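You operate a simulated robot arm through the tools that you are given. There is no shell and no other tool. Be economical: measure what you need, move in short steps, check, and stop when the job is done.

Carry out the task below with a simulated robot arm. There is one attempt and no reset: what you move stays moved.

## Task
Uncover the poultice, brush it off and seat the cramp in its holes.
Fine: lay the hessian roll on the banker; use the dust brush and put it back.

It is judged by the outcome, as a careful person would: the job done as asked, and still so three seconds after it is handed in. It fails if anything else is knocked over, pushed out of place, dropped, spilled or broken.

## Robot
A 7-joint arm with a two-finger parallel gripper, fixed in place. Base frame: the origin is at the foot of the arm, x ahead of it, y to its left, z up; the work surface is at about z = 820. Lengths are in mm, angles in rad, forces in N, time in s.
With the tool pointing down near the work surface it reaches from about 300 to 700 mm from the base axis. Its first joint turns from -1.152 to 1.152 rad. Payload 1.57 kg.
The TCP is the grasp point between the finger pads, 30 mm short of the fingertips. In the tool frame z runs along the fingers and y along their closing line. The gripper opens to 110 mm. The fingers are 24 mm wide and 12 mm thick; the gripper's body (48 by 112 mm) begins 78 mm behind the TCP.
Orientation is that of the tool frame in the base frame, as a unit quaternion [x, y, z, w]. With the fingers straight down and closing along the base's y, the tool's x points along the base's -x, its y along +y and its z along -z.

## Interface
- The arm moves only by the tool arm_command. Its argument "motion" is a list of rows, each a list of 7 numbers: the turn, a rotation vector about the tool's x, y, z in rad, then the shift along the tool's x, y, z in mm, then the closure, from 0 (fully open) to 1 (shut). In form: [[ax, ay, az, tx, ty, tz, fingers], ...]. A call has 1 to 20 rows; each row shifts and turns the commanded pose from where the row before left it, along the tool's axes as they then stand. Each row takes 0.2 s and may step no farther than 50 mm and 0.15 rad from the row before; otherwise, or with a gripper value out of range, the whole call is refused. A pose out of reach is approached as far as the arm can. The call stops where the force on the tool passes 40 N (or 10 N more than at its start, if that is more) or the arm is blocked; 0.2 s more then pass. The fingers move at their own pace (about 108 mm/s each) and stop on an object; they squeeze with about 27 N. The grip force told is the motor's: it shows also when the fingers shut on nothing. Time passes only in rows, and 0.2 s behind the last, so rows that do not move let the fingers close. The reply holds the time, the measured pose of the TCP, the force on the tool along the base axes, the opening and the grip force, in the units named above and with some noise.
- Cameras (640 x 400 px; columns grow to the right, rows downward): "scene" is fixed at [174.6, -400.7, 1402.2]; the picture's right is [0.67, -0.74, 0.00], its down [-0.45, -0.41, -0.79] and it looks along [0.59, 0.54, -0.61] (base axes); focal length 288 px, centre (320, 200). "wrist" rides on the gripper at [-36, 0, -80] in the tool frame; the picture's right is [0.00, -1.00, 0.00], its down [0.97, 0.00, -0.24] and it looks along [0.24, 0.00, 0.97] (tool axes); focal length 218 px, centre (320, 200). There is no depth. A picture from a camera that has moved, and an enlarged one, comes with that camera's place and axes in the base frame and with its lens.
- snapshot(camera): a new picture of that camera. It takes no simulated time.
- zoom(camera, box): a new picture of the part [left, top, right, bottom] of that camera's present view, enlarged. It takes no simulated time.
- job_done(): hands the job in; it is judged then, once.

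Work in short steps. Places have to be worked out from the pictures, the camera data and where the tool is seen: move nearer, look again, correct. Check each grasp and each placing, and mend what went wrong. You have 120 turns and 64 pictures in all, those below and enlarged ones among them. Open the gripper and draw the arm clear of the work before you hand the job in, unless the task says otherwise; then end with one line.

The tools are called after ">>>" as a command line: name --pt "numbers of a row" for each row, then --argument value for the rest, lists and objects as JSON in quotes. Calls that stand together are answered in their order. arm_command: Moves the arm, as the interface text tells. Its arguments: {"type":"object","properties":{"motion":{"type":"array"}},"required":["motion"]} The other tools are called the same way: snapshot (camera) takes a picture; zoom (camera, box) takes an enlarged picture of a part of a camera's view; job_done () hands the job in.

At the start:

```text
t: 0.0
tool_pos: [456.2, 90.1, 1205.0]
orientation: [0.0, 1.0, 0.001, -0.001]
ft_force: [0.1, -0.1, 0.1]
gripper_width: 110.0
grasp_force: 0.0
```

scene: 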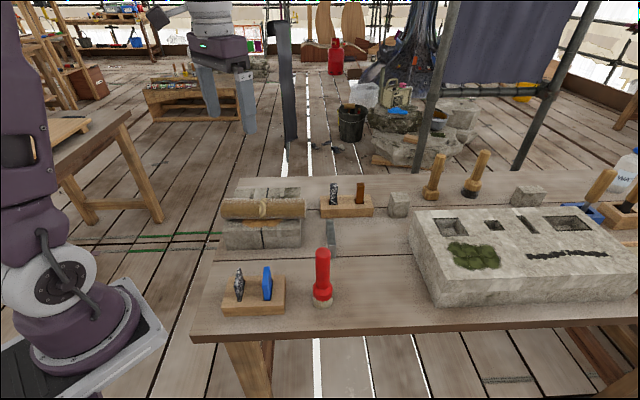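
wrist: 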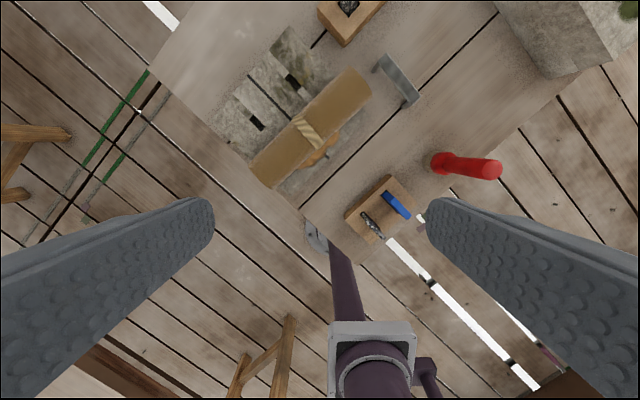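

I start by looking closer at the bench, to identify the hessian roll, the poultice, the brush, the cramp and the holes.

>>> zoom --camera "scene" --box '[200, 160, 420, 320]'

>>> zoom --camera "scene" --box '[400, 140, 640, 310]'

>>> zoom --camera "wrist" --box '[190, 0, 510, 260]'

```text
2.50 times, centred on (310, 240) of scene
camera zoom: at [174.6, -400.7, 1402.2], right [0.67, -0.74, 0.0], down [-0.45, -0.41, -0.79], along [0.59, 0.54, -0.61], focal length 719 px, centre (345, 100)
```

zoom: 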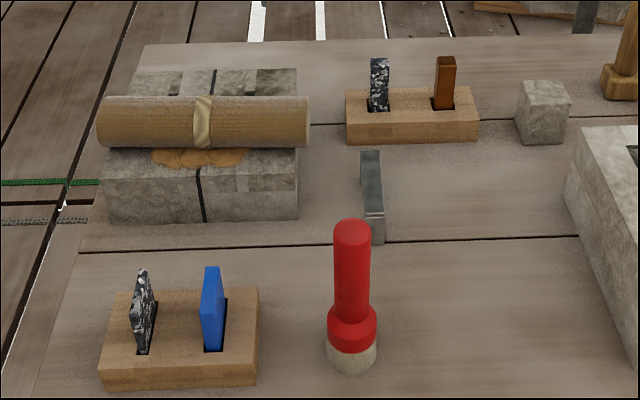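

```text
2.35 times, centred on (520, 225) of scene
camera zoom: at [174.6, -400.7, 1402.2], right [0.67, -0.74, 0.0], down [-0.45, -0.41, -0.79], along [0.59, 0.54, -0.61], focal length 676 px, centre (-151, 141)
```

zoom: 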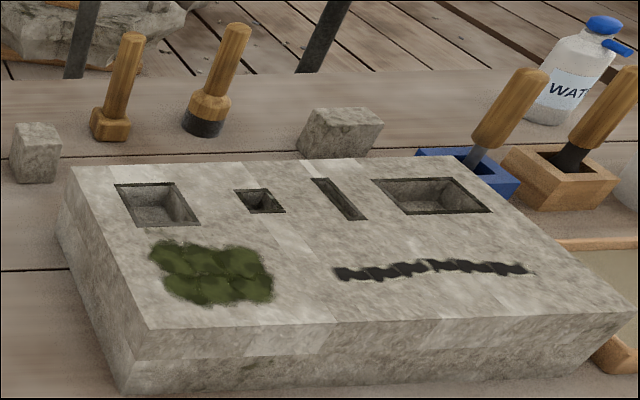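

```text
1.54 times, centred on (350, 130) of wrist
camera zoom: at [491.6, 90.7, 1285.0], right [0.0, -1.0, 0.0], down [-0.97, 0.0, 0.24], along [-0.24, 0.0, -0.97], focal length 336 px, centre (274, 308)
```

zoom: 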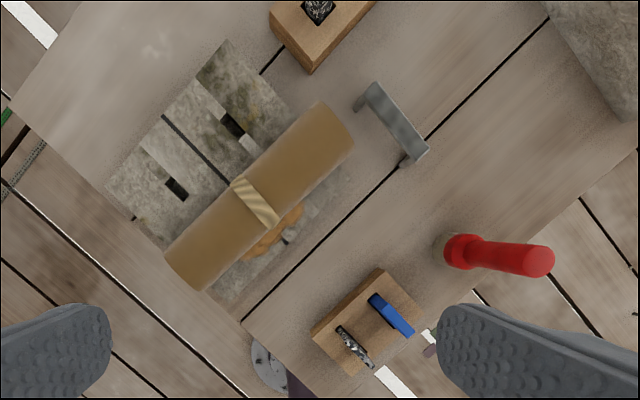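

The bench layout runs diagonally, at about -48° to the base. The roll lies across two jointed stones, near (520,107). I move over it, turned to match the roll, for a better view.

>>> arm_command --pt "0 0 0 -20 0 30 0" --pt "0 0 0 -20 0 30 0" --pt "0 0 0 -20 0 30 0" --pt "0 0 0 0 0 20 0" --pt "0 0 0.139 0 0 0 0" --pt "0 0 0.139 0 0 0 0" --pt "0 0 0.139 0 0 0 0" --pt "0 0 0.139 0 0 0 0" --pt "0 0 0.139 0 0 0 0" --pt "0 0 0.139 0 0 0 0"

>>> snapshot --camera "wrist"

```text
t: 2.2
tool_pos: [516.6, 90.0, 1094.2]
orientation: [0.406, 0.914, 0.0, 0.001]
ft_force: [0.8, -0.3, 0.1]
gripper_width: 110.0
grasp_force: 0.1
```

```text
58 pictures are left
camera wrist: at [539.3, 64.2, 1174.9], right [-0.74, -0.67, 0.0], down [-0.65, 0.72, 0.24], along [-0.16, 0.18, -0.97], focal length 218 px, centre (320, 200)
```

wrist: 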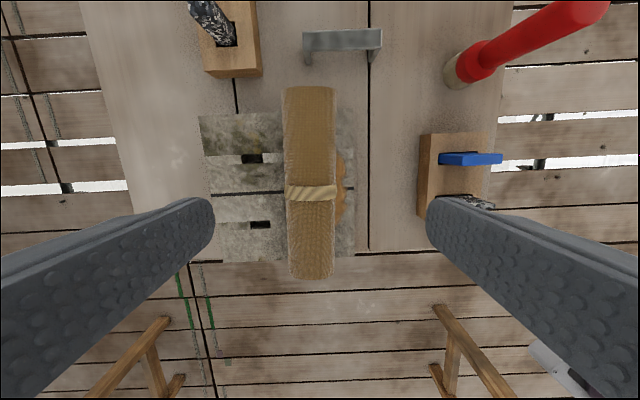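

The stones' top comes out near z=894 and the roll axis near z=922. I zoom on the poultice and the cramp before gripping the roll above poultice height.

>>> zoom --camera "scene" --box '[225, 180, 345, 255]'

>>> zoom --camera "wrist" --box '[190, 20, 400, 290]'

```text
5.33 times, centred on (285, 218) of scene
camera zoom: at [174.6, -400.7, 1402.2], right [0.67, -0.74, 0.0], down [-0.45, -0.41, -0.79], along [0.59, 0.54, -0.61], focal length 1533 px, centre (507, 107)
```

zoom: 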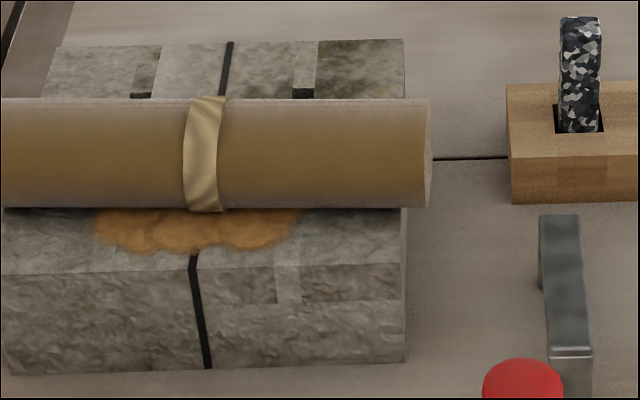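

```text
1.48 times, centred on (295, 155) of wrist
camera zoom: at [539.3, 64.2, 1174.9], right [-0.74, -0.67, 0.0], down [-0.65, 0.72, 0.24], along [-0.16, 0.18, -0.97], focal length 323 px, centre (357, 267)
```

zoom: 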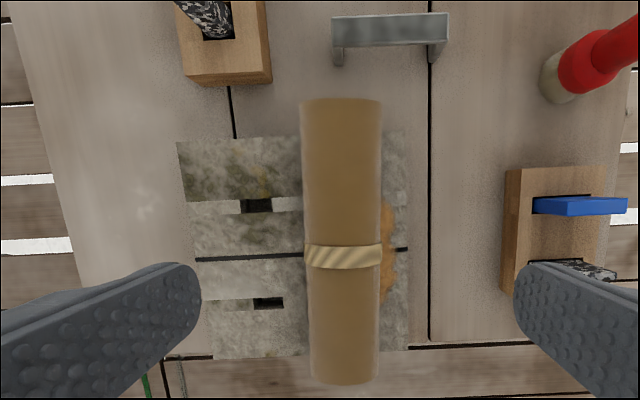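

The poultice is thin and flat. I put the TCP over the roll's middle and go down to z≈938, so the fingertips stay about 14 mm above the stone. Then I look.

>>> arm_command --pt "0 0 0 16 9.5 0 0" --pt "0 0 0 0 0 40 0" --pt "0 0 0 0 0 40 0" --pt "0 0 0 0 0 40 0" --pt "0 0 0 0 0 20 0" --pt "0 0 0 0 0 15 0"

>>> snapshot --camera "wrist"

>>> zoom --camera "scene" --box '[205, 130, 365, 255]'

```text
t: 3.6
tool_pos: [510.1, 108.0, 939.1]
orientation: [0.406, 0.914, 0.0, 0.001]
ft_force: [-1.1, -0.1, -0.4]
gripper_width: 110.1
grasp_force: 0.0
```

```text
55 pictures are left
camera wrist: at [534.3, 81.6, 1019.2], right [-0.74, -0.67, 0.0], down [-0.65, 0.72, 0.24], along [-0.16, 0.18, -0.97], focal length 218 px, centre (320, 200)
```

wrist: 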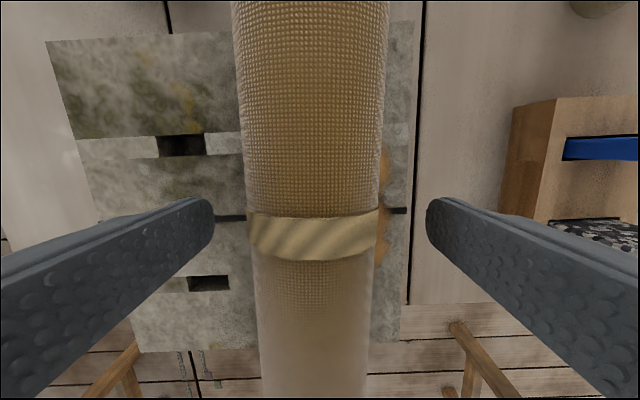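

```text
3.20 times, centred on (285, 192) of scene
camera zoom: at [174.6, -400.7, 1402.2], right [0.67, -0.74, 0.0], down [-0.45, -0.41, -0.79], along [0.59, 0.54, -0.61], focal length 920 px, centre (432, 224)
```

zoom: 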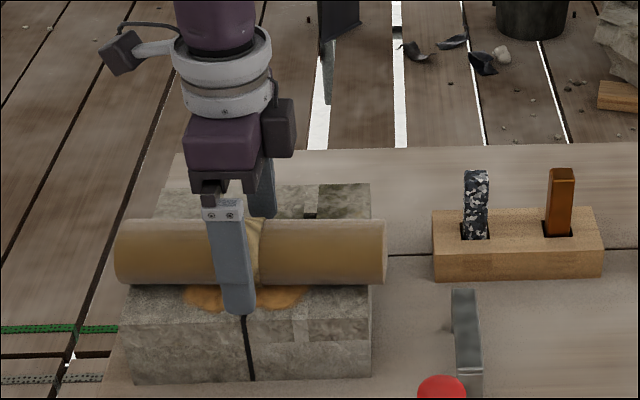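

The fingers straddle the roll at the band, clear of the poultice. I close and lift a little.

>>> arm_command --pt "0 0 0 0 0 0 0.8" --pt "0 0 0 0 0 0 0.8" --pt "0 0 0 0 0 0 0.8" --pt "0 0 0 0 0 -10 0.8" --pt "0 0 0 0 0 -20 0.8"

>>> snapshot --camera "scene"

```text
t: 4.8
tool_pos: [509.8, 108.5, 969.1]
orientation: [0.406, 0.914, 0.0, 0.0]
ft_force: [-0.2, 0.2, -1.9]
gripper_width: 55.5
grasp_force: 27.0
```

```text
53 pictures are left
```

scene: 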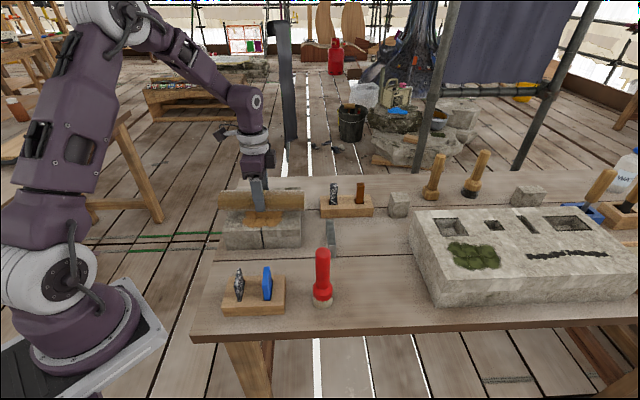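

Grasp held: opening 55.5, about 2 N of weight. I lift it high and carry it to the free bench area between the brush and the big slab, around (605,-208).

>>> arm_command --pt "0 0 0 0 0 -37 0.8" --pt "0 0 0 0 0 -37 0.8" --pt "0 0 0 0 0 -37 0.8" --pt "0 0 0 -42.7 -20.1 0 0.8" --pt "0 0 0 -42.7 -20.1 0 0.8" --pt "0 0 0 -42.7 -20.1 0 0.8" --pt "0 0 0 -42.7 -20.1 0 0.8" --pt "0 0 0 -42.7 -20.1 0 0.8" --pt "0 0 0 -42.7 -20.1 0 0.8" --pt "0 0 0 -42.7 -20.1 0 0.8"

>>> arm_command --pt "0 0 -0.1428 0 0 0 0.8" --pt "0 0 -0.1428 0 0 0 0.8" --pt "0 0 -0.1428 0 0 0 0.8" --pt "0 0 -0.1428 0 0 0 0.8" --pt "0 0 -0.1428 0 0 0 0.8" --pt "0 0 -0.1428 0 0 0 0.8" --pt "0 0 -0.1428 0 0 0 0.8" --pt "0 0 -0.1428 0 0 0 0.8" --pt "0 0 -0.1428 0 0 0 0.8" --pt "0 0 -0.1428 0 0 0 0.8" --pt "0 0 -0.1428 0 0 0 0.8"

>>> snapshot --camera "wrist"

>>> snapshot --camera "scene"

```text
t: 7.0
tool_pos: [607.2, -209.6, 1078.0]
orientation: [0.404, 0.915, 0.0, -0.001]
ft_force: [0.6, 0.2, -3.5]
gripper_width: 55.6
grasp_force: 27.1
```

```text
t: 9.4
tool_pos: [609.5, -208.4, 1080.1]
orientation: [-0.361, 0.932, 0.0, 0.0]
ft_force: [0.8, -0.8, -3.9]
gripper_width: 55.8
grasp_force: 26.9
```

```text
52 pictures are left
camera wrist: at [635.4, -183.6, 1161.2], right [0.67, -0.74, 0.0], down [-0.72, -0.65, 0.24], along [-0.18, -0.16, -0.97], focal length 218 px, centre (320, 200)
```

wrist: 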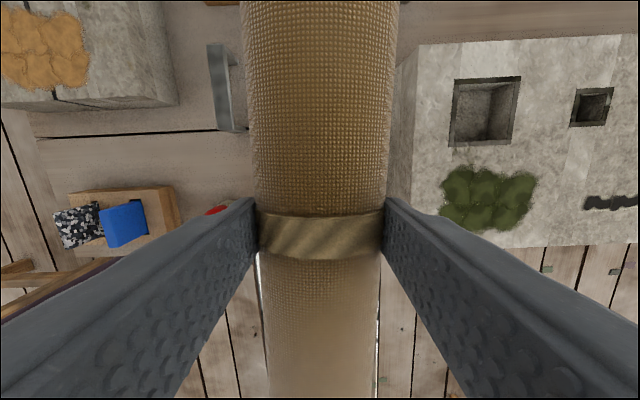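

```text
51 pictures are left
```

scene: 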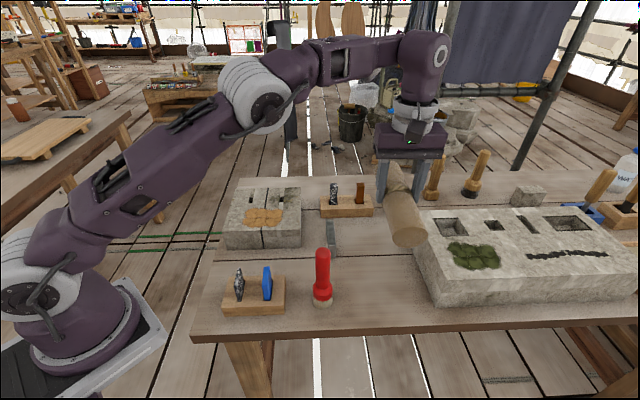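

There is clear space under the roll, roughly 80 mm to the slab. I lower to just above the bench, then inch down until contact.

>>> arm_command --pt "0 0 0 0 0 45 0.8" --pt "0 0 0 0 0 45 0.8" --pt "0 0 0 0 0 45 0.8" --pt "0 0 0 0 0 40 0.8" --pt "0 0 0 0 0 25 0.8" --pt "0 0 0 0 0 8 0.8" --pt "0 0 0 0 0 0 0.8"

>>> snapshot --camera "scene"

```text
t: 11.0
tool_pos: [609.5, -207.2, 872.6]
orientation: [-0.36, 0.933, -0.001, 0.001]
ft_force: [0.5, 0.1, -2.4]
gripper_width: 55.6
grasp_force: 26.7
```

```text
50 pictures are left
```

scene: 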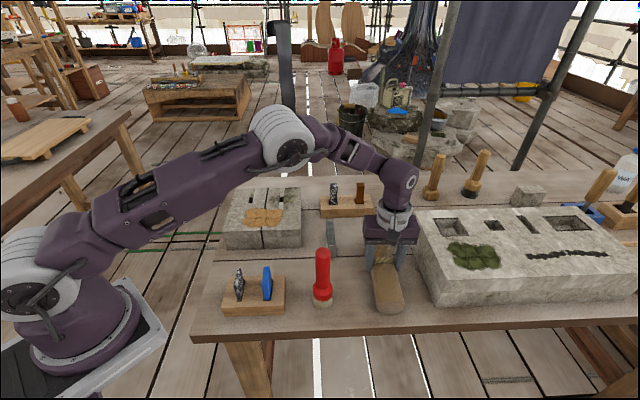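

Still hanging free, with a steady -2.4 N. I inch down 2 mm at a time.

>>> arm_command --pt "0 0 0 0 0 2 0.8" --pt "0 0 0 0 0 2 0.8" --pt "0 0 0 0 0 2 0.8" --pt "0 0 0 0 0 0 0.8"

```text
t: 12.0
tool_pos: [609.7, -208.1, 868.5]
orientation: [-0.36, 0.933, -0.001, 0.0]
ft_force: [-12.5, 6.6, 37.1]
gripper_width: 55.7
grasp_force: 27.9
```

Contact at z≈868.5. I relieve the press slightly and open gently.

>>> arm_command --pt "0 0 0 0 0 -2 0.8" --pt "0 0 0 0 0 0 0.45" --pt "0 0 0 0 0 0 0.4" --pt "0 0 0 0 0 0 0.2" --pt "0 0 0 0 0 0 0.0" --pt "0 0 0 0 0 0 0.0"

>>> snapshot --camera "wrist"

```text
t: 13.4
tool_pos: [610.2, -207.4, 869.6]
orientation: [-0.361, 0.933, 0.0, 0.0]
ft_force: [0.4, 0.6, 0.0]
gripper_width: 109.8
grasp_force: 0.0
```

```text
49 pictures are left
camera wrist: at [635.9, -183.0, 949.4], right [0.67, -0.74, 0.0], down [-0.72, -0.65, 0.24], along [-0.18, -0.16, -0.97], focal length 218 px, centre (320, 200)
```

wrist: 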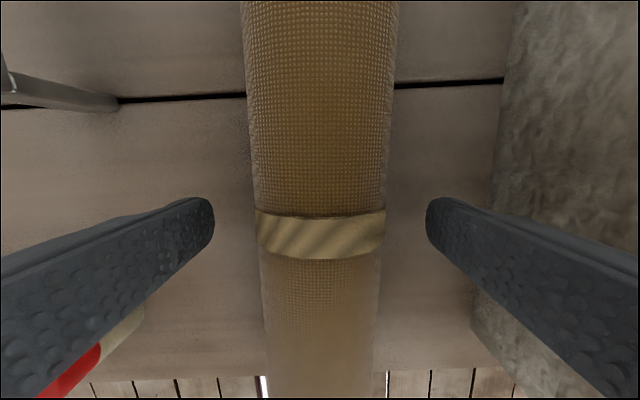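

The roll rests on the bench. I rise straight up, then move over towards the brush to look.

>>> arm_command --pt "0 0 0 0 0 -40 0" --pt "0 0 0 0 0 -50 0" --pt "0 0 0 0 0 -50 0" --pt "0 0 0 0 0 -50 0" --pt "0 0 0 0 0 -50 0" --pt "0 0 0 20 36 0 0" --pt "0 0 0 20 36 0 0" --pt "0 0 0 20 36 0 0" --pt "0 0 0 20 36 0 0"

>>> snapshot --camera "wrist"

>>> zoom --camera "scene" --box '[205, 170, 425, 340]'

```text
t: 15.4
tool_pos: [453.3, -155.8, 1108.5]
orientation: [-0.36, 0.933, -0.001, 0.001]
ft_force: [-0.1, -0.4, 0.1]
gripper_width: 109.9
grasp_force: 0.1
```

```text
48 pictures are left
camera wrist: at [478.2, -130.7, 1190.4], right [0.67, -0.74, 0.0], down [-0.72, -0.65, 0.24], along [-0.18, -0.16, -0.97], focal length 218 px, centre (320, 200)
```

wrist: 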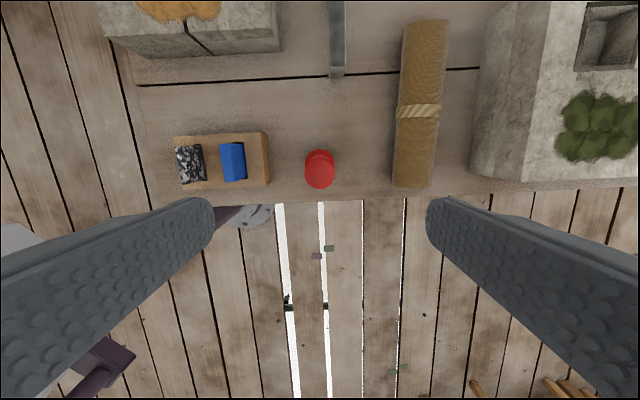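

```text
2.35 times, centred on (315, 255) of scene
camera zoom: at [174.6, -400.7, 1402.2], right [0.67, -0.74, 0.0], down [-0.45, -0.41, -0.79], along [0.59, 0.54, -0.61], focal length 676 px, centre (332, 71)
```

zoom: 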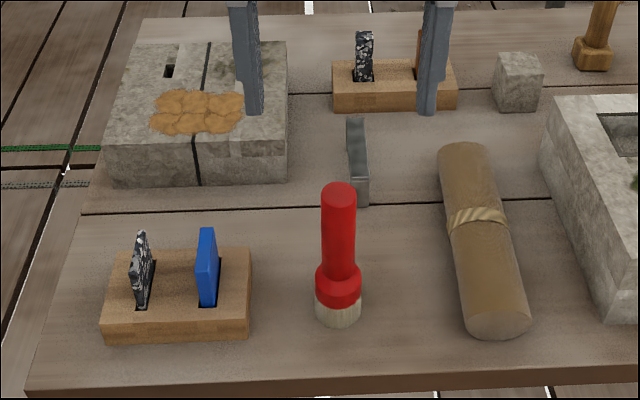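

The brush stands near a≈244, r≈419, with its handle about 30 mm wide and its top near z≈981. I centre on it and descend to z≈930 for a mid-handle grip.

>>> arm_command --pt "0 0 0 -12 0 0 0" --pt "0 0 0 0 0 40 0" --pt "0 0 0 0 0 40 0" --pt "0 0 0 0 0 20 0"

>>> snapshot --camera "wrist"

>>> zoom --camera "scene" --box '[265, 190, 385, 320]'

```text
t: 16.4
tool_pos: [461.6, -145.9, 1008.9]
orientation: [-0.36, 0.933, 0.0, 0.0]
ft_force: [0.4, 0.0, 0.2]
gripper_width: 110.1
grasp_force: 0.1
```

```text
46 pictures are left
camera wrist: at [488.4, -121.2, 1088.9], right [0.67, -0.74, 0.0], down [-0.72, -0.65, 0.24], along [-0.18, -0.16, -0.97], focal length 218 px, centre (320, 200)
```

wrist: 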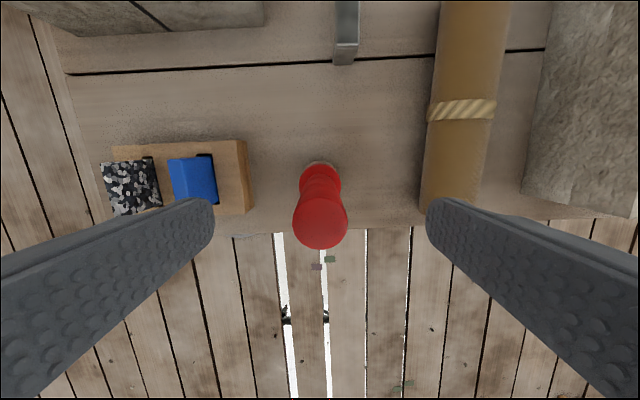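

```text
3.08 times, centred on (325, 255) of scene
camera zoom: at [174.6, -400.7, 1402.2], right [0.67, -0.74, 0.0], down [-0.45, -0.41, -0.79], along [0.59, 0.54, -0.61], focal length 885 px, centre (305, 31)
```

zoom: 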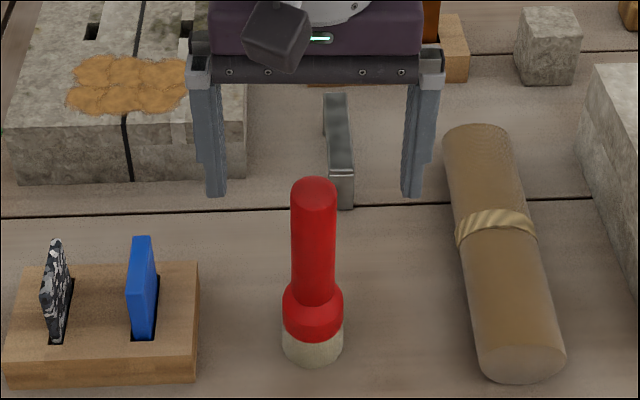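

The brush is centred between the fingers. I descend to z≈930 and close.

>>> arm_command --pt "0 0 0 2 0 40 0" --pt "0 0 0 0 0 38 0" --pt "0 0 0 0 0 0 0.5" --pt "0 0 0 0 0 0 1" --pt "0 0 0 0 0 0 1" --pt "0 0 0 0 0 0 1"

```text
t: 17.8
tool_pos: [460.6, -147.7, 929.5]
orientation: [-0.36, 0.933, 0.0, 0.0]
ft_force: [-0.3, 0.9, 0.0]
gripper_width: 29.3
grasp_force: 26.9
```

Brush gripped: 29.3 mm opening, home TCP (460.6, -147.7, 929.5). I lift it and carry it over the far right edge of the poultice.

>>> arm_command --pt "0 0 0 0 0 -20 1" --pt "0 0 0 0 0 -40 1" --pt "0 0 0 0 0 -40 1" --pt "0 0 0 0 0 -40 1" --pt "0 0 0 -41.2 19.7 0 1" --pt "0 0 0 -41.2 19.7 0 1" --pt "0 0 0 -41.2 19.7 0 1" --pt "0 0 0 -41.2 19.7 0 1" --pt "0 0 0 -41.2 19.7 0 1" --pt "0 0 0 -41.2 19.7 0 1" --pt "0 0 0 0 0 30 1" --pt "0 0 0 0 0 20 1" --pt "0 0 0 0 0 0 1"

>>> zoom --camera "scene" --box '[205, 130, 365, 255]'

>>> snapshot --camera "wrist"

```text
t: 20.6
tool_pos: [565.3, 103.9, 1020.0]
orientation: [-0.36, 0.933, 0.0, -0.001]
ft_force: [0.1, 0.7, -2.4]
gripper_width: 29.2
grasp_force: 26.9
```

```text
3.20 times, centred on (285, 192) of scene
camera zoom: at [174.7, -400.7, 1402.2], right [0.67, -0.74, 0.0], down [-0.45, -0.41, -0.79], along [0.59, 0.54, -0.61], focal length 920 px, centre (432, 224)
```

zoom: 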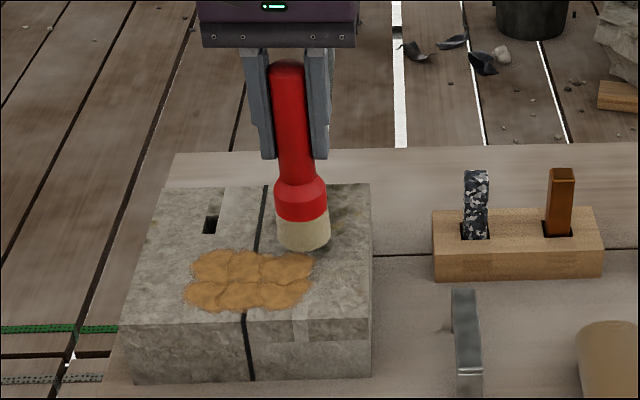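

```text
43 pictures are left
camera wrist: at [590.3, 129.4, 1099.2], right [0.67, -0.74, 0.0], down [-0.72, -0.65, 0.24], along [-0.18, -0.16, -0.97], focal length 218 px, centre (320, 200)
```

wrist: 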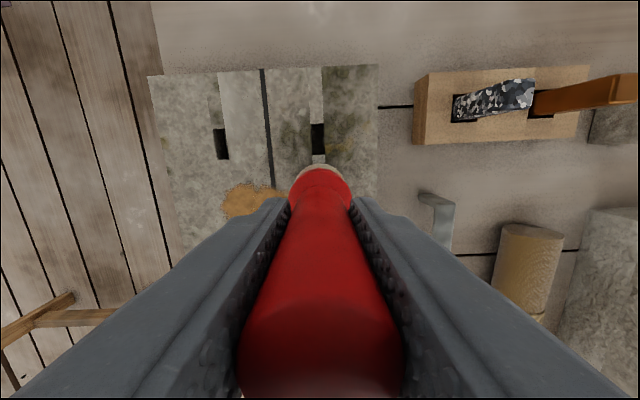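

The brush hangs above the poultice's far right corner, just short of the hole. I shift 8 mm nearer, then ease down in small steps to touch the stone.

>>> arm_command --pt "0 0 0 8 0 0 1" --pt "0 0 0 0 0 8 1" --pt "0 0 0 0 0 3 1" --pt "0 0 0 0 0 2 1" --pt "0 0 0 0 0 0 1"

```text
t: 21.8
tool_pos: [557.8, 100.5, 1006.4]
orientation: [-0.36, 0.933, 0.0, 0.001]
ft_force: [0.0, 0.2, -1.9]
gripper_width: 29.0
grasp_force: 27.2
```

>>> arm_command --pt "0 0 0 0 0 1.5 1" --pt "0 0 0 0 0 1.5 1" --pt "0 0 0 0 0 0 1"

>>> zoom --camera "scene" --box '[225, 160, 325, 255]'

```text
t: 22.6
tool_pos: [556.8, 100.5, 1004.4]
orientation: [-0.361, 0.933, -0.001, 0.0]
ft_force: [0.2, -0.4, -0.9]
gripper_width: 29.3
grasp_force: 27.0
```

```text
4.21 times, centred on (275, 208) of scene
camera zoom: at [174.6, -400.7, 1402.2], right [0.67, -0.74, 0.0], down [-0.45, -0.41, -0.79], along [0.59, 0.54, -0.61], focal length 1210 px, centre (510, 168)
```

zoom: 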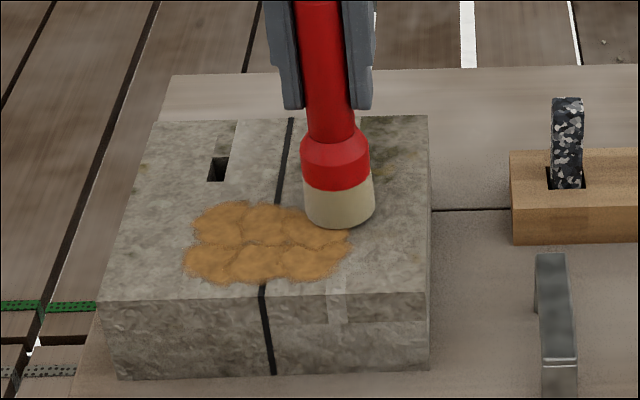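

Contact is about to be made (force -0.9 against -2.2 hanging). I try one light stroke toward the near edge and look at the effect.

>>> arm_command --pt "0 0 0 0 0 1 1" --pt "0 0 0 12 0 0 1" --pt "0 0 0 12 0 0 1" --pt "0 0 0 12 0 0 1" --pt "0 0 0 12 0 0 1" --pt "0 0 0 8 0 0 1" --pt "0 0 0 0 0 0 1"

>>> zoom --camera "scene" --box '[225, 160, 325, 255]'

```text
t: 24.2
tool_pos: [517.6, 61.9, 1005.0]
orientation: [-0.36, 0.933, 0.0, 0.0]
ft_force: [0.5, 0.1, -1.0]
gripper_width: 29.2
grasp_force: 27.5
```

```text
4.21 times, centred on (275, 208) of scene
camera zoom: at [174.6, -400.7, 1402.2], right [0.67, -0.74, 0.0], down [-0.45, -0.41, -0.79], along [0.59, 0.54, -0.61], focal length 1210 px, centre (510, 168)
```

zoom: 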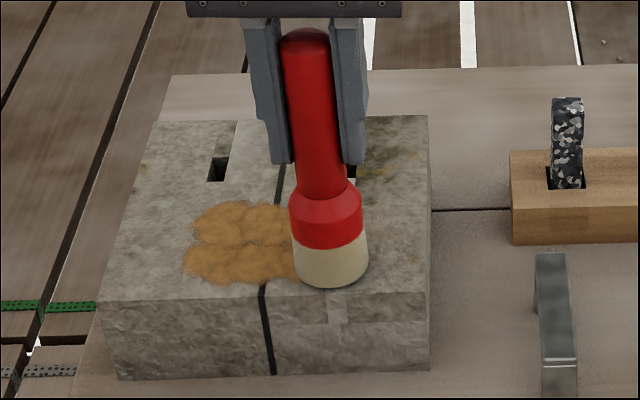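

The stroke wiped off the patches it touched. I continue in a light zigzag across the rest.

>>> arm_command --pt "0 0 0 0 12 0 1" --pt "0 0 0 0 11 0 1" --pt "0 0 0 -14 0 0 1" --pt "0 0 0 -14 0 0 1" --pt "0 0 0 -14 0 0 1" --pt "0 0 0 -10 0 0 1" --pt "0 0 0 0 12 0 1" --pt "0 0 0 0 12 0 1" --pt "0 0 0 14 0 0 1" --pt "0 0 0 14 0 0 1" --pt "0 0 0 14 0 0 1" --pt "0 0 0 12 0 0 1" --pt "0 0 0 0 12 0 1" --pt "0 0 0 0 12 0 1" --pt "0 0 0 -14 0 0 1" --pt "0 0 0 -14 0 0 1" --pt "0 0 0 -14 0 0 1" --pt "0 0 0 -12 0 0 1" --pt "0 0 0 0 0 0 1"

>>> zoom --camera "scene" --box '[225, 160, 325, 255]'

```text
t: 28.2
tool_pos: [507.3, 150.5, 1004.9]
orientation: [-0.359, 0.933, 0.0, -0.001]
ft_force: [0.6, 1.3, -1.4]
gripper_width: 29.2
grasp_force: 26.5
```

```text
4.21 times, centred on (275, 208) of scene
camera zoom: at [174.7, -400.7, 1402.2], right [0.67, -0.74, 0.0], down [-0.45, -0.41, -0.79], along [0.59, 0.54, -0.61], focal length 1210 px, centre (510, 168)
```

zoom: 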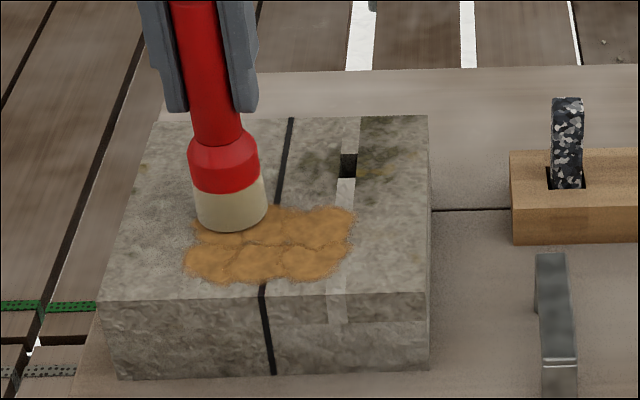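

The poultice is unchanged; it was only hidden behind the brush. I press down a little further to see whether the bristles are really in contact.

>>> arm_command --pt "0 0 0 0 0 1 1" --pt "0 0 0 0 0 1 1" --pt "0 0 0 0 0 1 1" --pt "0 0 0 0 0 0 1"

```text
t: 29.2
tool_pos: [507.8, 152.0, 1000.8]
orientation: [-0.36, 0.933, 0.0, 0.001]
ft_force: [0.1, -0.1, -1.0]
gripper_width: 29.0
grasp_force: 27.1
```

>>> arm_command --pt "0 0 0 0 0 1.5 1" --pt "0 0 0 0 0 1.5 1" --pt "0 0 0 0 0 0 1"

>>> zoom --camera "scene" --box '[225, 160, 325, 255]'

```text
t: 30.0
tool_pos: [508.8, 151.8, 998.6]
orientation: [-0.36, 0.933, 0.0, 0.002]
ft_force: [0.6, 0.4, 27.8]
gripper_width: 29.4
grasp_force: 27.3
```

```text
4.21 times, centred on (275, 208) of scene
camera zoom: at [174.2, -400.9, 1402.2], right [0.67, -0.74, 0.0], down [-0.45, -0.41, -0.8], along [0.59, 0.54, -0.61], focal length 1210 px, centre (510, 168)
```

zoom: 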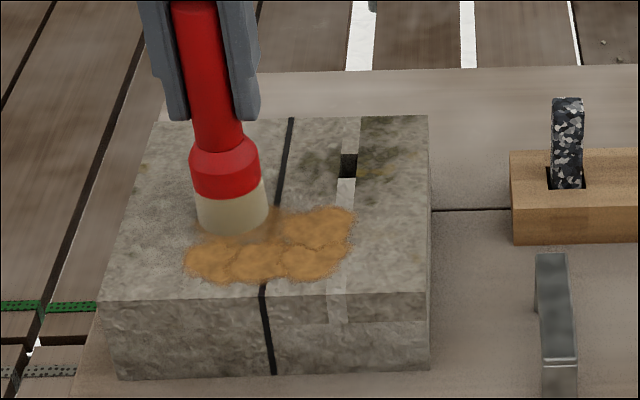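

Real contact begins near z≈999, and the patch beneath is already fading. I relieve the pressure slightly and sweep the zigzag again.

>>> arm_command --pt "0 0 0 0 0 -0.8 1" --pt "0 0 0 12 0 0 1" --pt "0 0 0 12 0 0 1" --pt "0 0 0 12 0 0 1" --pt "0 0 0 12 0 0 1" --pt "0 0 0 4 0 0 1"

>>> zoom --camera "scene" --box '[225, 160, 325, 255]'

```text
t: 31.4
tool_pos: [468.4, 115.4, 998.0]
orientation: [-0.36, 0.933, 0.0, 0.0]
ft_force: [5.3, 5.7, 14.7]
gripper_width: 29.1
grasp_force: 26.7
```

```text
4.21 times, centred on (275, 208) of scene
camera zoom: at [174.5, -400.6, 1402.2], right [0.67, -0.74, 0.0], down [-0.45, -0.41, -0.79], along [0.59, 0.54, -0.61], focal length 1210 px, centre (510, 168)
```

zoom: 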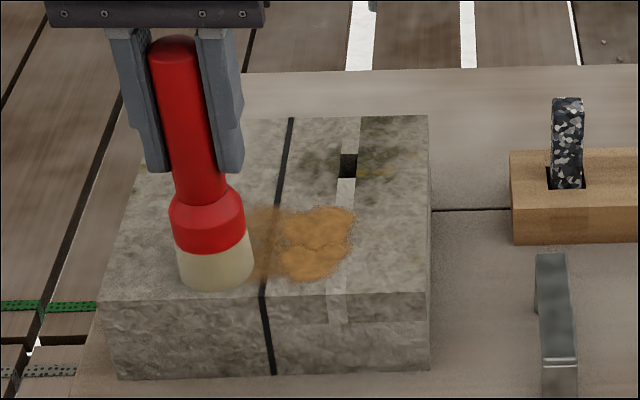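

It works: the patches fade under firm strokes at about 15 N. I continue the zigzag to the right.

>>> arm_command --pt "0 0 0 0 -10 0 1" --pt "0 0 0 0 -10 0 1" --pt "0 0 0 -12 0 0 1" --pt "0 0 0 -12 0 0 1" --pt "0 0 0 -12 0 0 1" --pt "0 0 0 -12 0 0 1" --pt "0 0 0 -6 0 0 1" --pt "0 0 0 0 -10 0 1" --pt "0 0 0 0 -10 0 1" --pt "0 0 0 12 0 0 1" --pt "0 0 0 12 0 0 1" --pt "0 0 0 12 0 0 1" --pt "0 0 0 12 0 0 1" --pt "0 0 0 6 0 0 1" --pt "0 0 0 0 -10 0 1" --pt "0 0 0 0 -10 0 1"

>>> arm_command --pt "0 0 0 -12 0 0 1" --pt "0 0 0 -12 0 0 1" --pt "0 0 0 -12 0 0 1" --pt "0 0 0 -12 0 0 1" --pt "0 0 0 -6 0 0 1" --pt "0 0 0 0 -8 0 1" --pt "0 0 0 12 0 0 1" --pt "0 0 0 12 0 0 1" --pt "0 0 0 12 0 0 1" --pt "0 0 0 12 0 0 1" --pt "0 0 0 6 0 0 1" --pt "0 0 0 0 0 -8 1" --pt "0 0 0 0 0 -40 1" --pt "0 0 0 0 -25 -40 1" --pt "0 0 0 0 -45 0 1"

>>> zoom --camera "scene" --box '[225, 160, 325, 255]'

```text
t: 34.8
tool_pos: [511.6, 71.0, 999.8]
orientation: [-0.36, 0.933, 0.0, 0.0]
ft_force: [-0.2, 0.9, -0.6]
gripper_width: 29.5
grasp_force: 27.0
```

```text
t: 38.0
tool_pos: [562.9, 13.7, 1088.3]
orientation: [-0.36, 0.933, 0.0, 0.0]
ft_force: [-0.8, -0.9, -1.3]
gripper_width: 29.7
grasp_force: 27.0
```

```text
4.21 times, centred on (275, 208) of scene
camera zoom: at [174.7, -400.7, 1402.1], right [0.67, -0.74, 0.0], down [-0.45, -0.41, -0.79], along [0.59, 0.54, -0.61], focal length 1210 px, centre (510, 168)
```

zoom: 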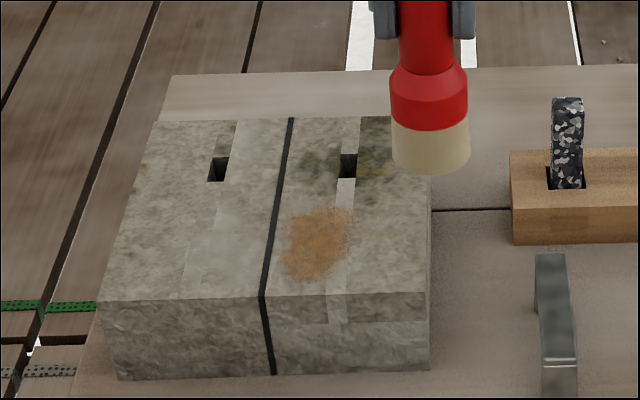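

The left is clean; the right still has some residue because the pressure dropped off there. I go back with slightly more press.

>>> arm_command --pt "0 0 0 -22 41 0 1" --pt "0 0 0 -23 41 0 1" --pt "0 0 0 0 0 40 1" --pt "0 0 0 0 0 38 1" --pt "0 0 0 0 0 8 1" --pt "0 0 0 0 0 2 1" --pt "0 0 0 0 0 1.5 1" --pt "0 0 0 0 0 0 1"

```text
t: 39.8
tool_pos: [540.3, 105.6, 998.3]
orientation: [-0.36, 0.933, -0.001, 0.002]
ft_force: [-6.2, 2.6, 27.5]
gripper_width: 29.6
grasp_force: 26.8
```

>>> arm_command --pt "0 0 0 10 0 0 1" --pt "0 0 0 10 0 0 1" --pt "0 0 0 10 0 0 1" --pt "0 0 0 10 0 0 1" --pt "0 0 0 8 0 0 1" --pt "0 0 0 0 -9 0 1" --pt "0 0 0 0 -8 0 1" --pt "0 0 0 -10 0 0 1" --pt "0 0 0 -10 0 0 1" --pt "0 0 0 -10 0 0 1" --pt "0 0 0 -10 0 0 1" --pt "0 0 0 -8 0 0 1" --pt "0 0 0 0 0 0 1"

>>> zoom --camera "scene" --box '[225, 160, 325, 255]'

```text
t: 42.6
tool_pos: [552.7, 92.4, 997.1]
orientation: [-0.361, 0.933, -0.001, -0.001]
ft_force: [-0.5, 0.6, -1.1]
gripper_width: 29.4
grasp_force: 27.1
```

```text
4.21 times, centred on (275, 208) of scene
camera zoom: at [174.7, -400.7, 1402.2], right [0.67, -0.74, 0.0], down [-0.45, -0.41, -0.79], along [0.59, 0.54, -0.61], focal length 1210 px, centre (510, 168)
```

zoom: 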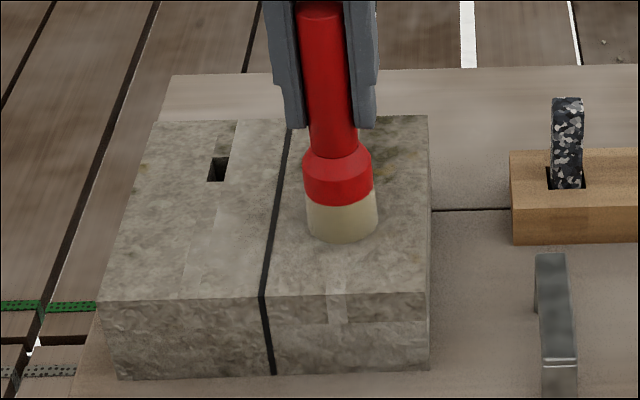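

It looks clean. I lift and carry the brush back above its home, check the stone, and check that the brush is upright.

>>> arm_command --pt "0 0 0 0 0 -35 1" --pt "0 0 0 0 0 -40 1" --pt "0 0 0 38.2 -19.4 0 1" --pt "0 0 0 38.2 -19.4 0 1" --pt "0 0 0 38.2 -19.4 0 1" --pt "0 0 0 38.2 -19.4 0 1" --pt "0 0 0 38.2 -19.4 0 1" --pt "0 0 0 38.2 -19.4 0 1" --pt "0 0 0 0 0 0 1"

>>> zoom --camera "scene" --box '[205, 170, 365, 320]'

```text
t: 44.6
tool_pos: [459.3, -150.6, 1071.0]
orientation: [-0.36, 0.933, 0.0, 0.0]
ft_force: [0.6, 0.5, -0.4]
gripper_width: 29.5
grasp_force: 26.9
```

```text
2.67 times, centred on (285, 245) of scene
camera zoom: at [174.6, -400.8, 1402.2], right [0.67, -0.74, 0.0], down [-0.45, -0.41, -0.79], along [0.59, 0.54, -0.61], focal length 767 px, centre (413, 80)
```

zoom: 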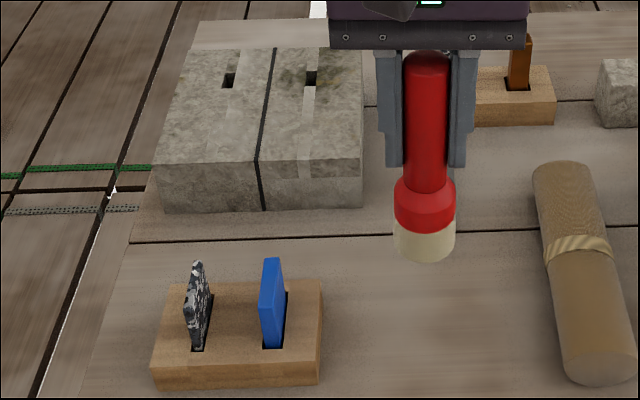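

The stone is clean. I correct the small offset and lower to just above the bench.

>>> arm_command --pt "0 0 0 -2.9 1.3 0 1" --pt "0 0 0 0 0 40 1" --pt "0 0 0 0 0 40 1" --pt "0 0 0 0 0 40 1" --pt "0 0 0 0 0 16 1" --pt "0 0 0 0 0 3 1" --pt "0 0 0 0 0 0 1"

```text
t: 46.2
tool_pos: [460.4, -146.9, 932.3]
orientation: [-0.36, 0.933, 0.0, 0.0]
ft_force: [0.6, 0.3, -1.1]
gripper_width: 29.4
grasp_force: 27.2
```

>>> arm_command --pt "0 0 0 0 0 2 1" --pt "0 0 0 0 0 1.5 1" --pt "0 0 0 0 0 1.5 1" --pt "0 0 0 0 0 0 1"

```text
t: 47.2
tool_pos: [461.2, -146.5, 927.5]
orientation: [-0.36, 0.933, 0.0, 0.001]
ft_force: [-0.3, 0.8, -1.7]
gripper_width: 29.4
grasp_force: 27.5
```

>>> arm_command --pt "0 0 0 0 0 1 1" --pt "0 0 0 0 0 1 1" --pt "0 0 0 0 0 0 1"

```text
t: 48.0
tool_pos: [461.3, -145.6, 925.4]
orientation: [-0.361, 0.933, -0.001, 0.001]
ft_force: [-1.4, 5.9, 27.5]
gripper_width: 29.3
grasp_force: 27.2
```

The brush is standing on the bench again. I relieve the pressure, open, and rise clear.

>>> arm_command --pt "0 0 0 0 0 -1 1" --pt "0 0 0 0 0 0 0.65" --pt "0 0 0 0 0 0 0.4" --pt "0 0 0 0 0 0 0" --pt "0 0 0 0 0 0 0" --pt "0 0 0 0 0 -40 0" --pt "0 0 0 0 0 -50 0" --pt "0 0 0 0 0 -50 0"

>>> zoom --camera "scene" --box '[205, 170, 365, 320]'

>>> snapshot --camera "wrist"

```text
t: 49.8
tool_pos: [460.0, -145.3, 1066.2]
orientation: [-0.359, 0.933, 0.001, 0.0]
ft_force: [0.3, -0.7, 0.3]
gripper_width: 109.9
grasp_force: 0.1
```

```text
2.67 times, centred on (285, 245) of scene
camera zoom: at [174.6, -400.7, 1402.2], right [0.67, -0.74, 0.0], down [-0.45, -0.41, -0.79], along [0.59, 0.54, -0.61], focal length 767 px, centre (413, 80)
```

zoom: 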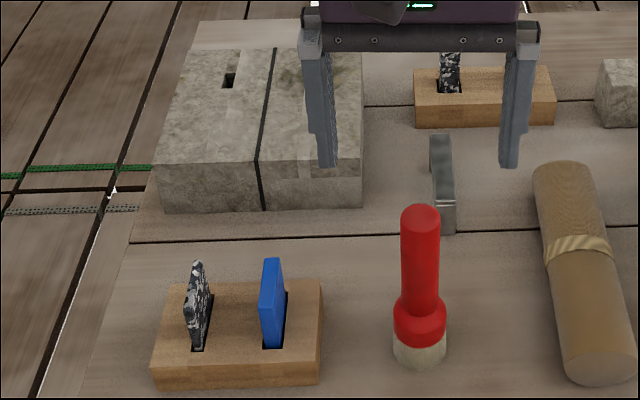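

```text
33 pictures are left
camera wrist: at [485.7, -120.4, 1146.3], right [0.67, -0.74, 0.0], down [-0.72, -0.65, 0.24], along [-0.18, -0.16, -0.97], focal length 218 px, centre (320, 200)
```

wrist: 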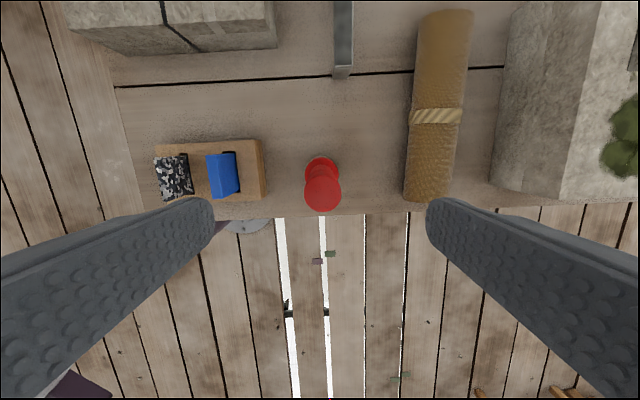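

The brush stands upright at its place. Next I move above the cramp to measure it.

>>> arm_command --pt "0 0 0 -38 -5 0 0" --pt "0 0 0 -38 -5 0 0" --pt "0 0 0 -38 -5 0 0" --pt "0 0 0 -38 -5 0 0" --pt "0 0 0 0 0 40 0"

>>> snapshot --camera "wrist"

>>> zoom --camera "scene" --box '[310, 205, 360, 265]'

```text
t: 51.0
tool_pos: [589.0, -56.3, 1027.1]
orientation: [-0.36, 0.933, 0.001, 0.0]
ft_force: [-0.3, -0.2, -0.1]
gripper_width: 110.2
grasp_force: 0.0
```

```text
32 pictures are left
camera wrist: at [615.3, -32.2, 1107.9], right [0.67, -0.74, 0.0], down [-0.72, -0.65, 0.24], along [-0.18, -0.16, -0.97], focal length 218 px, centre (320, 200)
```

wrist: 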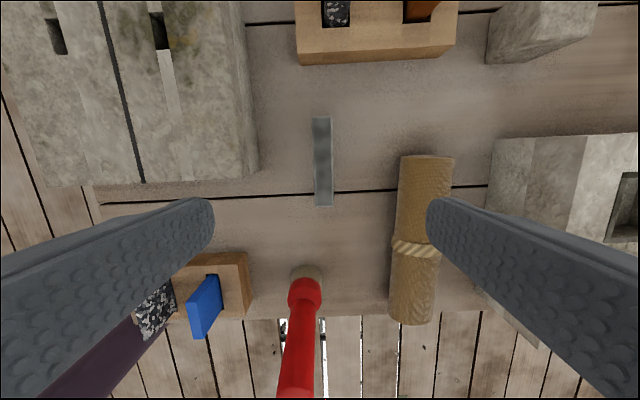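

```text
6.67 times, centred on (335, 235) of scene
camera zoom: at [174.7, -400.7, 1402.2], right [0.67, -0.74, 0.0], down [-0.45, -0.41, -0.79], along [0.59, 0.54, -0.61], focal length 1917 px, centre (220, -33)
```

zoom: 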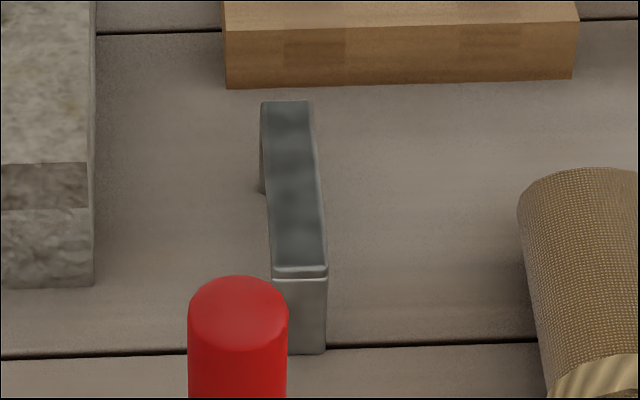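

The cramp stands on its legs: bar top near z≈862, centred near a≈417, r≈440, about 100 × 21 mm. I go closer over its middle for precise alignment.

>>> arm_command --pt "0 0 0 -18 -4 0 0" --pt "0 0 0 0 0 40 0" --pt "0 0 0 0 0 40 0" --pt "0 0 0 0 0 17 0" --pt "0 0 0 0 0 0 0.4" --pt "0 0 0 0 0 0 0.4"

>>> snapshot --camera "wrist"

>>> zoom --camera "scene" --box '[300, 175, 370, 255]'

```text
t: 52.4
tool_pos: [603.6, -47.1, 930.7]
orientation: [-0.36, 0.933, 0.0, 0.0]
ft_force: [-0.2, -0.4, -1.0]
gripper_width: 66.2
grasp_force: 0.0
```

```text
30 pictures are left
camera wrist: at [629.6, -23.6, 1011.2], right [0.67, -0.74, 0.0], down [-0.72, -0.65, 0.24], along [-0.18, -0.16, -0.97], focal length 218 px, centre (320, 200)
```

wrist: 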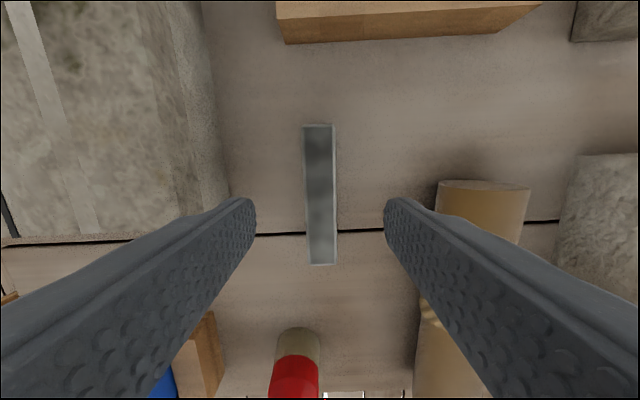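

```text
5.00 times, centred on (335, 215) of scene
camera zoom: at [174.6, -400.7, 1402.2], right [0.67, -0.74, 0.0], down [-0.45, -0.41, -0.79], along [0.59, 0.54, -0.61], focal length 1438 px, centre (245, 125)
```

zoom: 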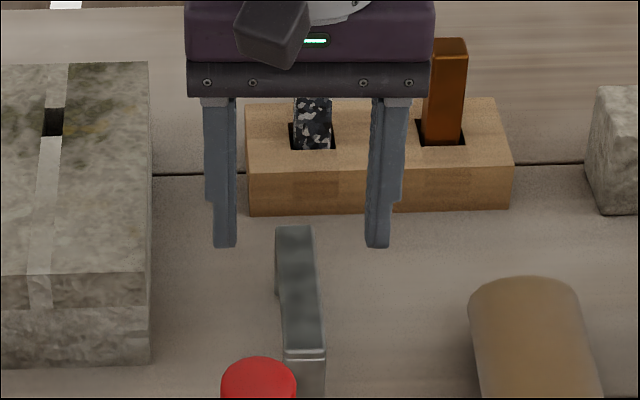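

The cramp is centred between the fingers, with its bar only slightly askew. I align, descend so the tips sit about 7 mm below the bar top, and look before closing.

>>> arm_command --pt "0 0 -0.018 1.5 0 0 0.4" --pt "0 0 0 0 0 30 0.4" --pt "0 0 0 0 0 15 0.4" --pt "0 0 0 0 0 0 0.6" --pt "0 0 0 0 0 0 0.6"

>>> zoom --camera "scene" --box '[310, 195, 360, 255]'

>>> snapshot --camera "wrist"

```text
t: 53.6
tool_pos: [601.9, -49.0, 884.4]
orientation: [-0.368, 0.93, 0.0, 0.0]
ft_force: [-0.1, -0.4, 0.1]
gripper_width: 43.8
grasp_force: 0.1
```

```text
6.67 times, centred on (335, 225) of scene
camera zoom: at [174.6, -400.7, 1402.2], right [0.67, -0.74, 0.0], down [-0.45, -0.41, -0.79], along [0.59, 0.54, -0.61], focal length 1917 px, centre (220, 33)
```

zoom: 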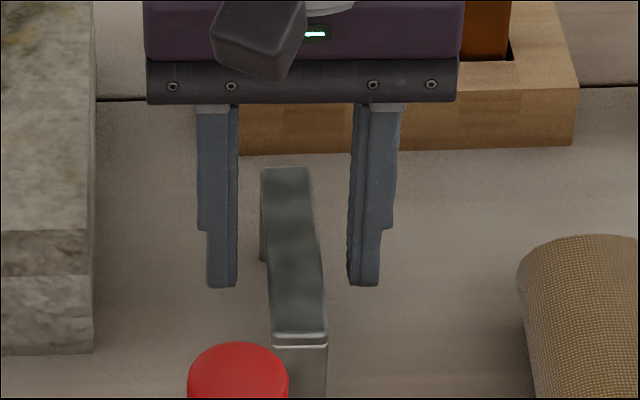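

```text
27 pictures are left
camera wrist: at [627.6, -24.6, 965.3], right [0.69, -0.73, 0.0], down [-0.71, -0.67, 0.24], along [-0.17, -0.16, -0.97], focal length 218 px, centre (320, 200)
```

wrist: 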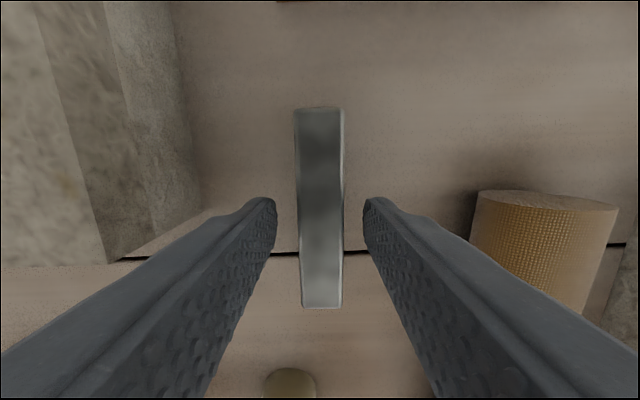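

The rounded tips reach about 9 mm below the bar top, a good depth. I close and lift slightly.

>>> arm_command --pt "0 0 0 0 0 0 0.8" --pt "0 0 0 0 0 0 1" --pt "0 0 0 0 0 0 1" --pt "0 0 0 0 0 -10 1" --pt "0 0 0 0 0 -20 1" --pt "0 0 0 0 0 -30 1" --pt "0 0 0 0 0 0 1"

>>> zoom --camera "scene" --box '[300, 175, 370, 255]'

```text
t: 55.2
tool_pos: [603.3, -49.8, 945.5]
orientation: [-0.369, 0.93, 0.0, 0.0]
ft_force: [-0.6, 0.5, -0.4]
gripper_width: 21.1
grasp_force: 27.2
```

```text
5.00 times, centred on (335, 215) of scene
camera zoom: at [174.6, -400.7, 1402.2], right [0.67, -0.74, 0.0], down [-0.45, -0.41, -0.79], along [0.59, 0.54, -0.61], focal length 1438 px, centre (245, 125)
```

zoom: 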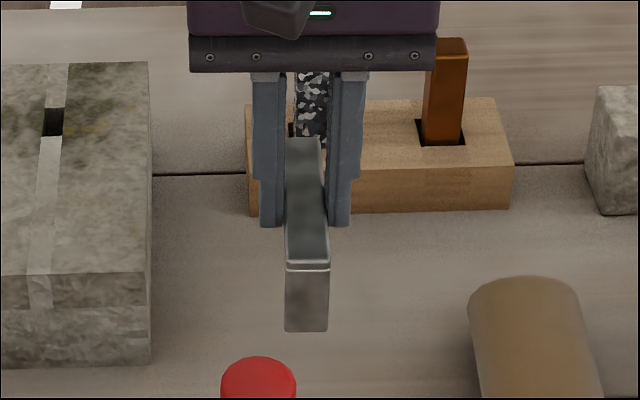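

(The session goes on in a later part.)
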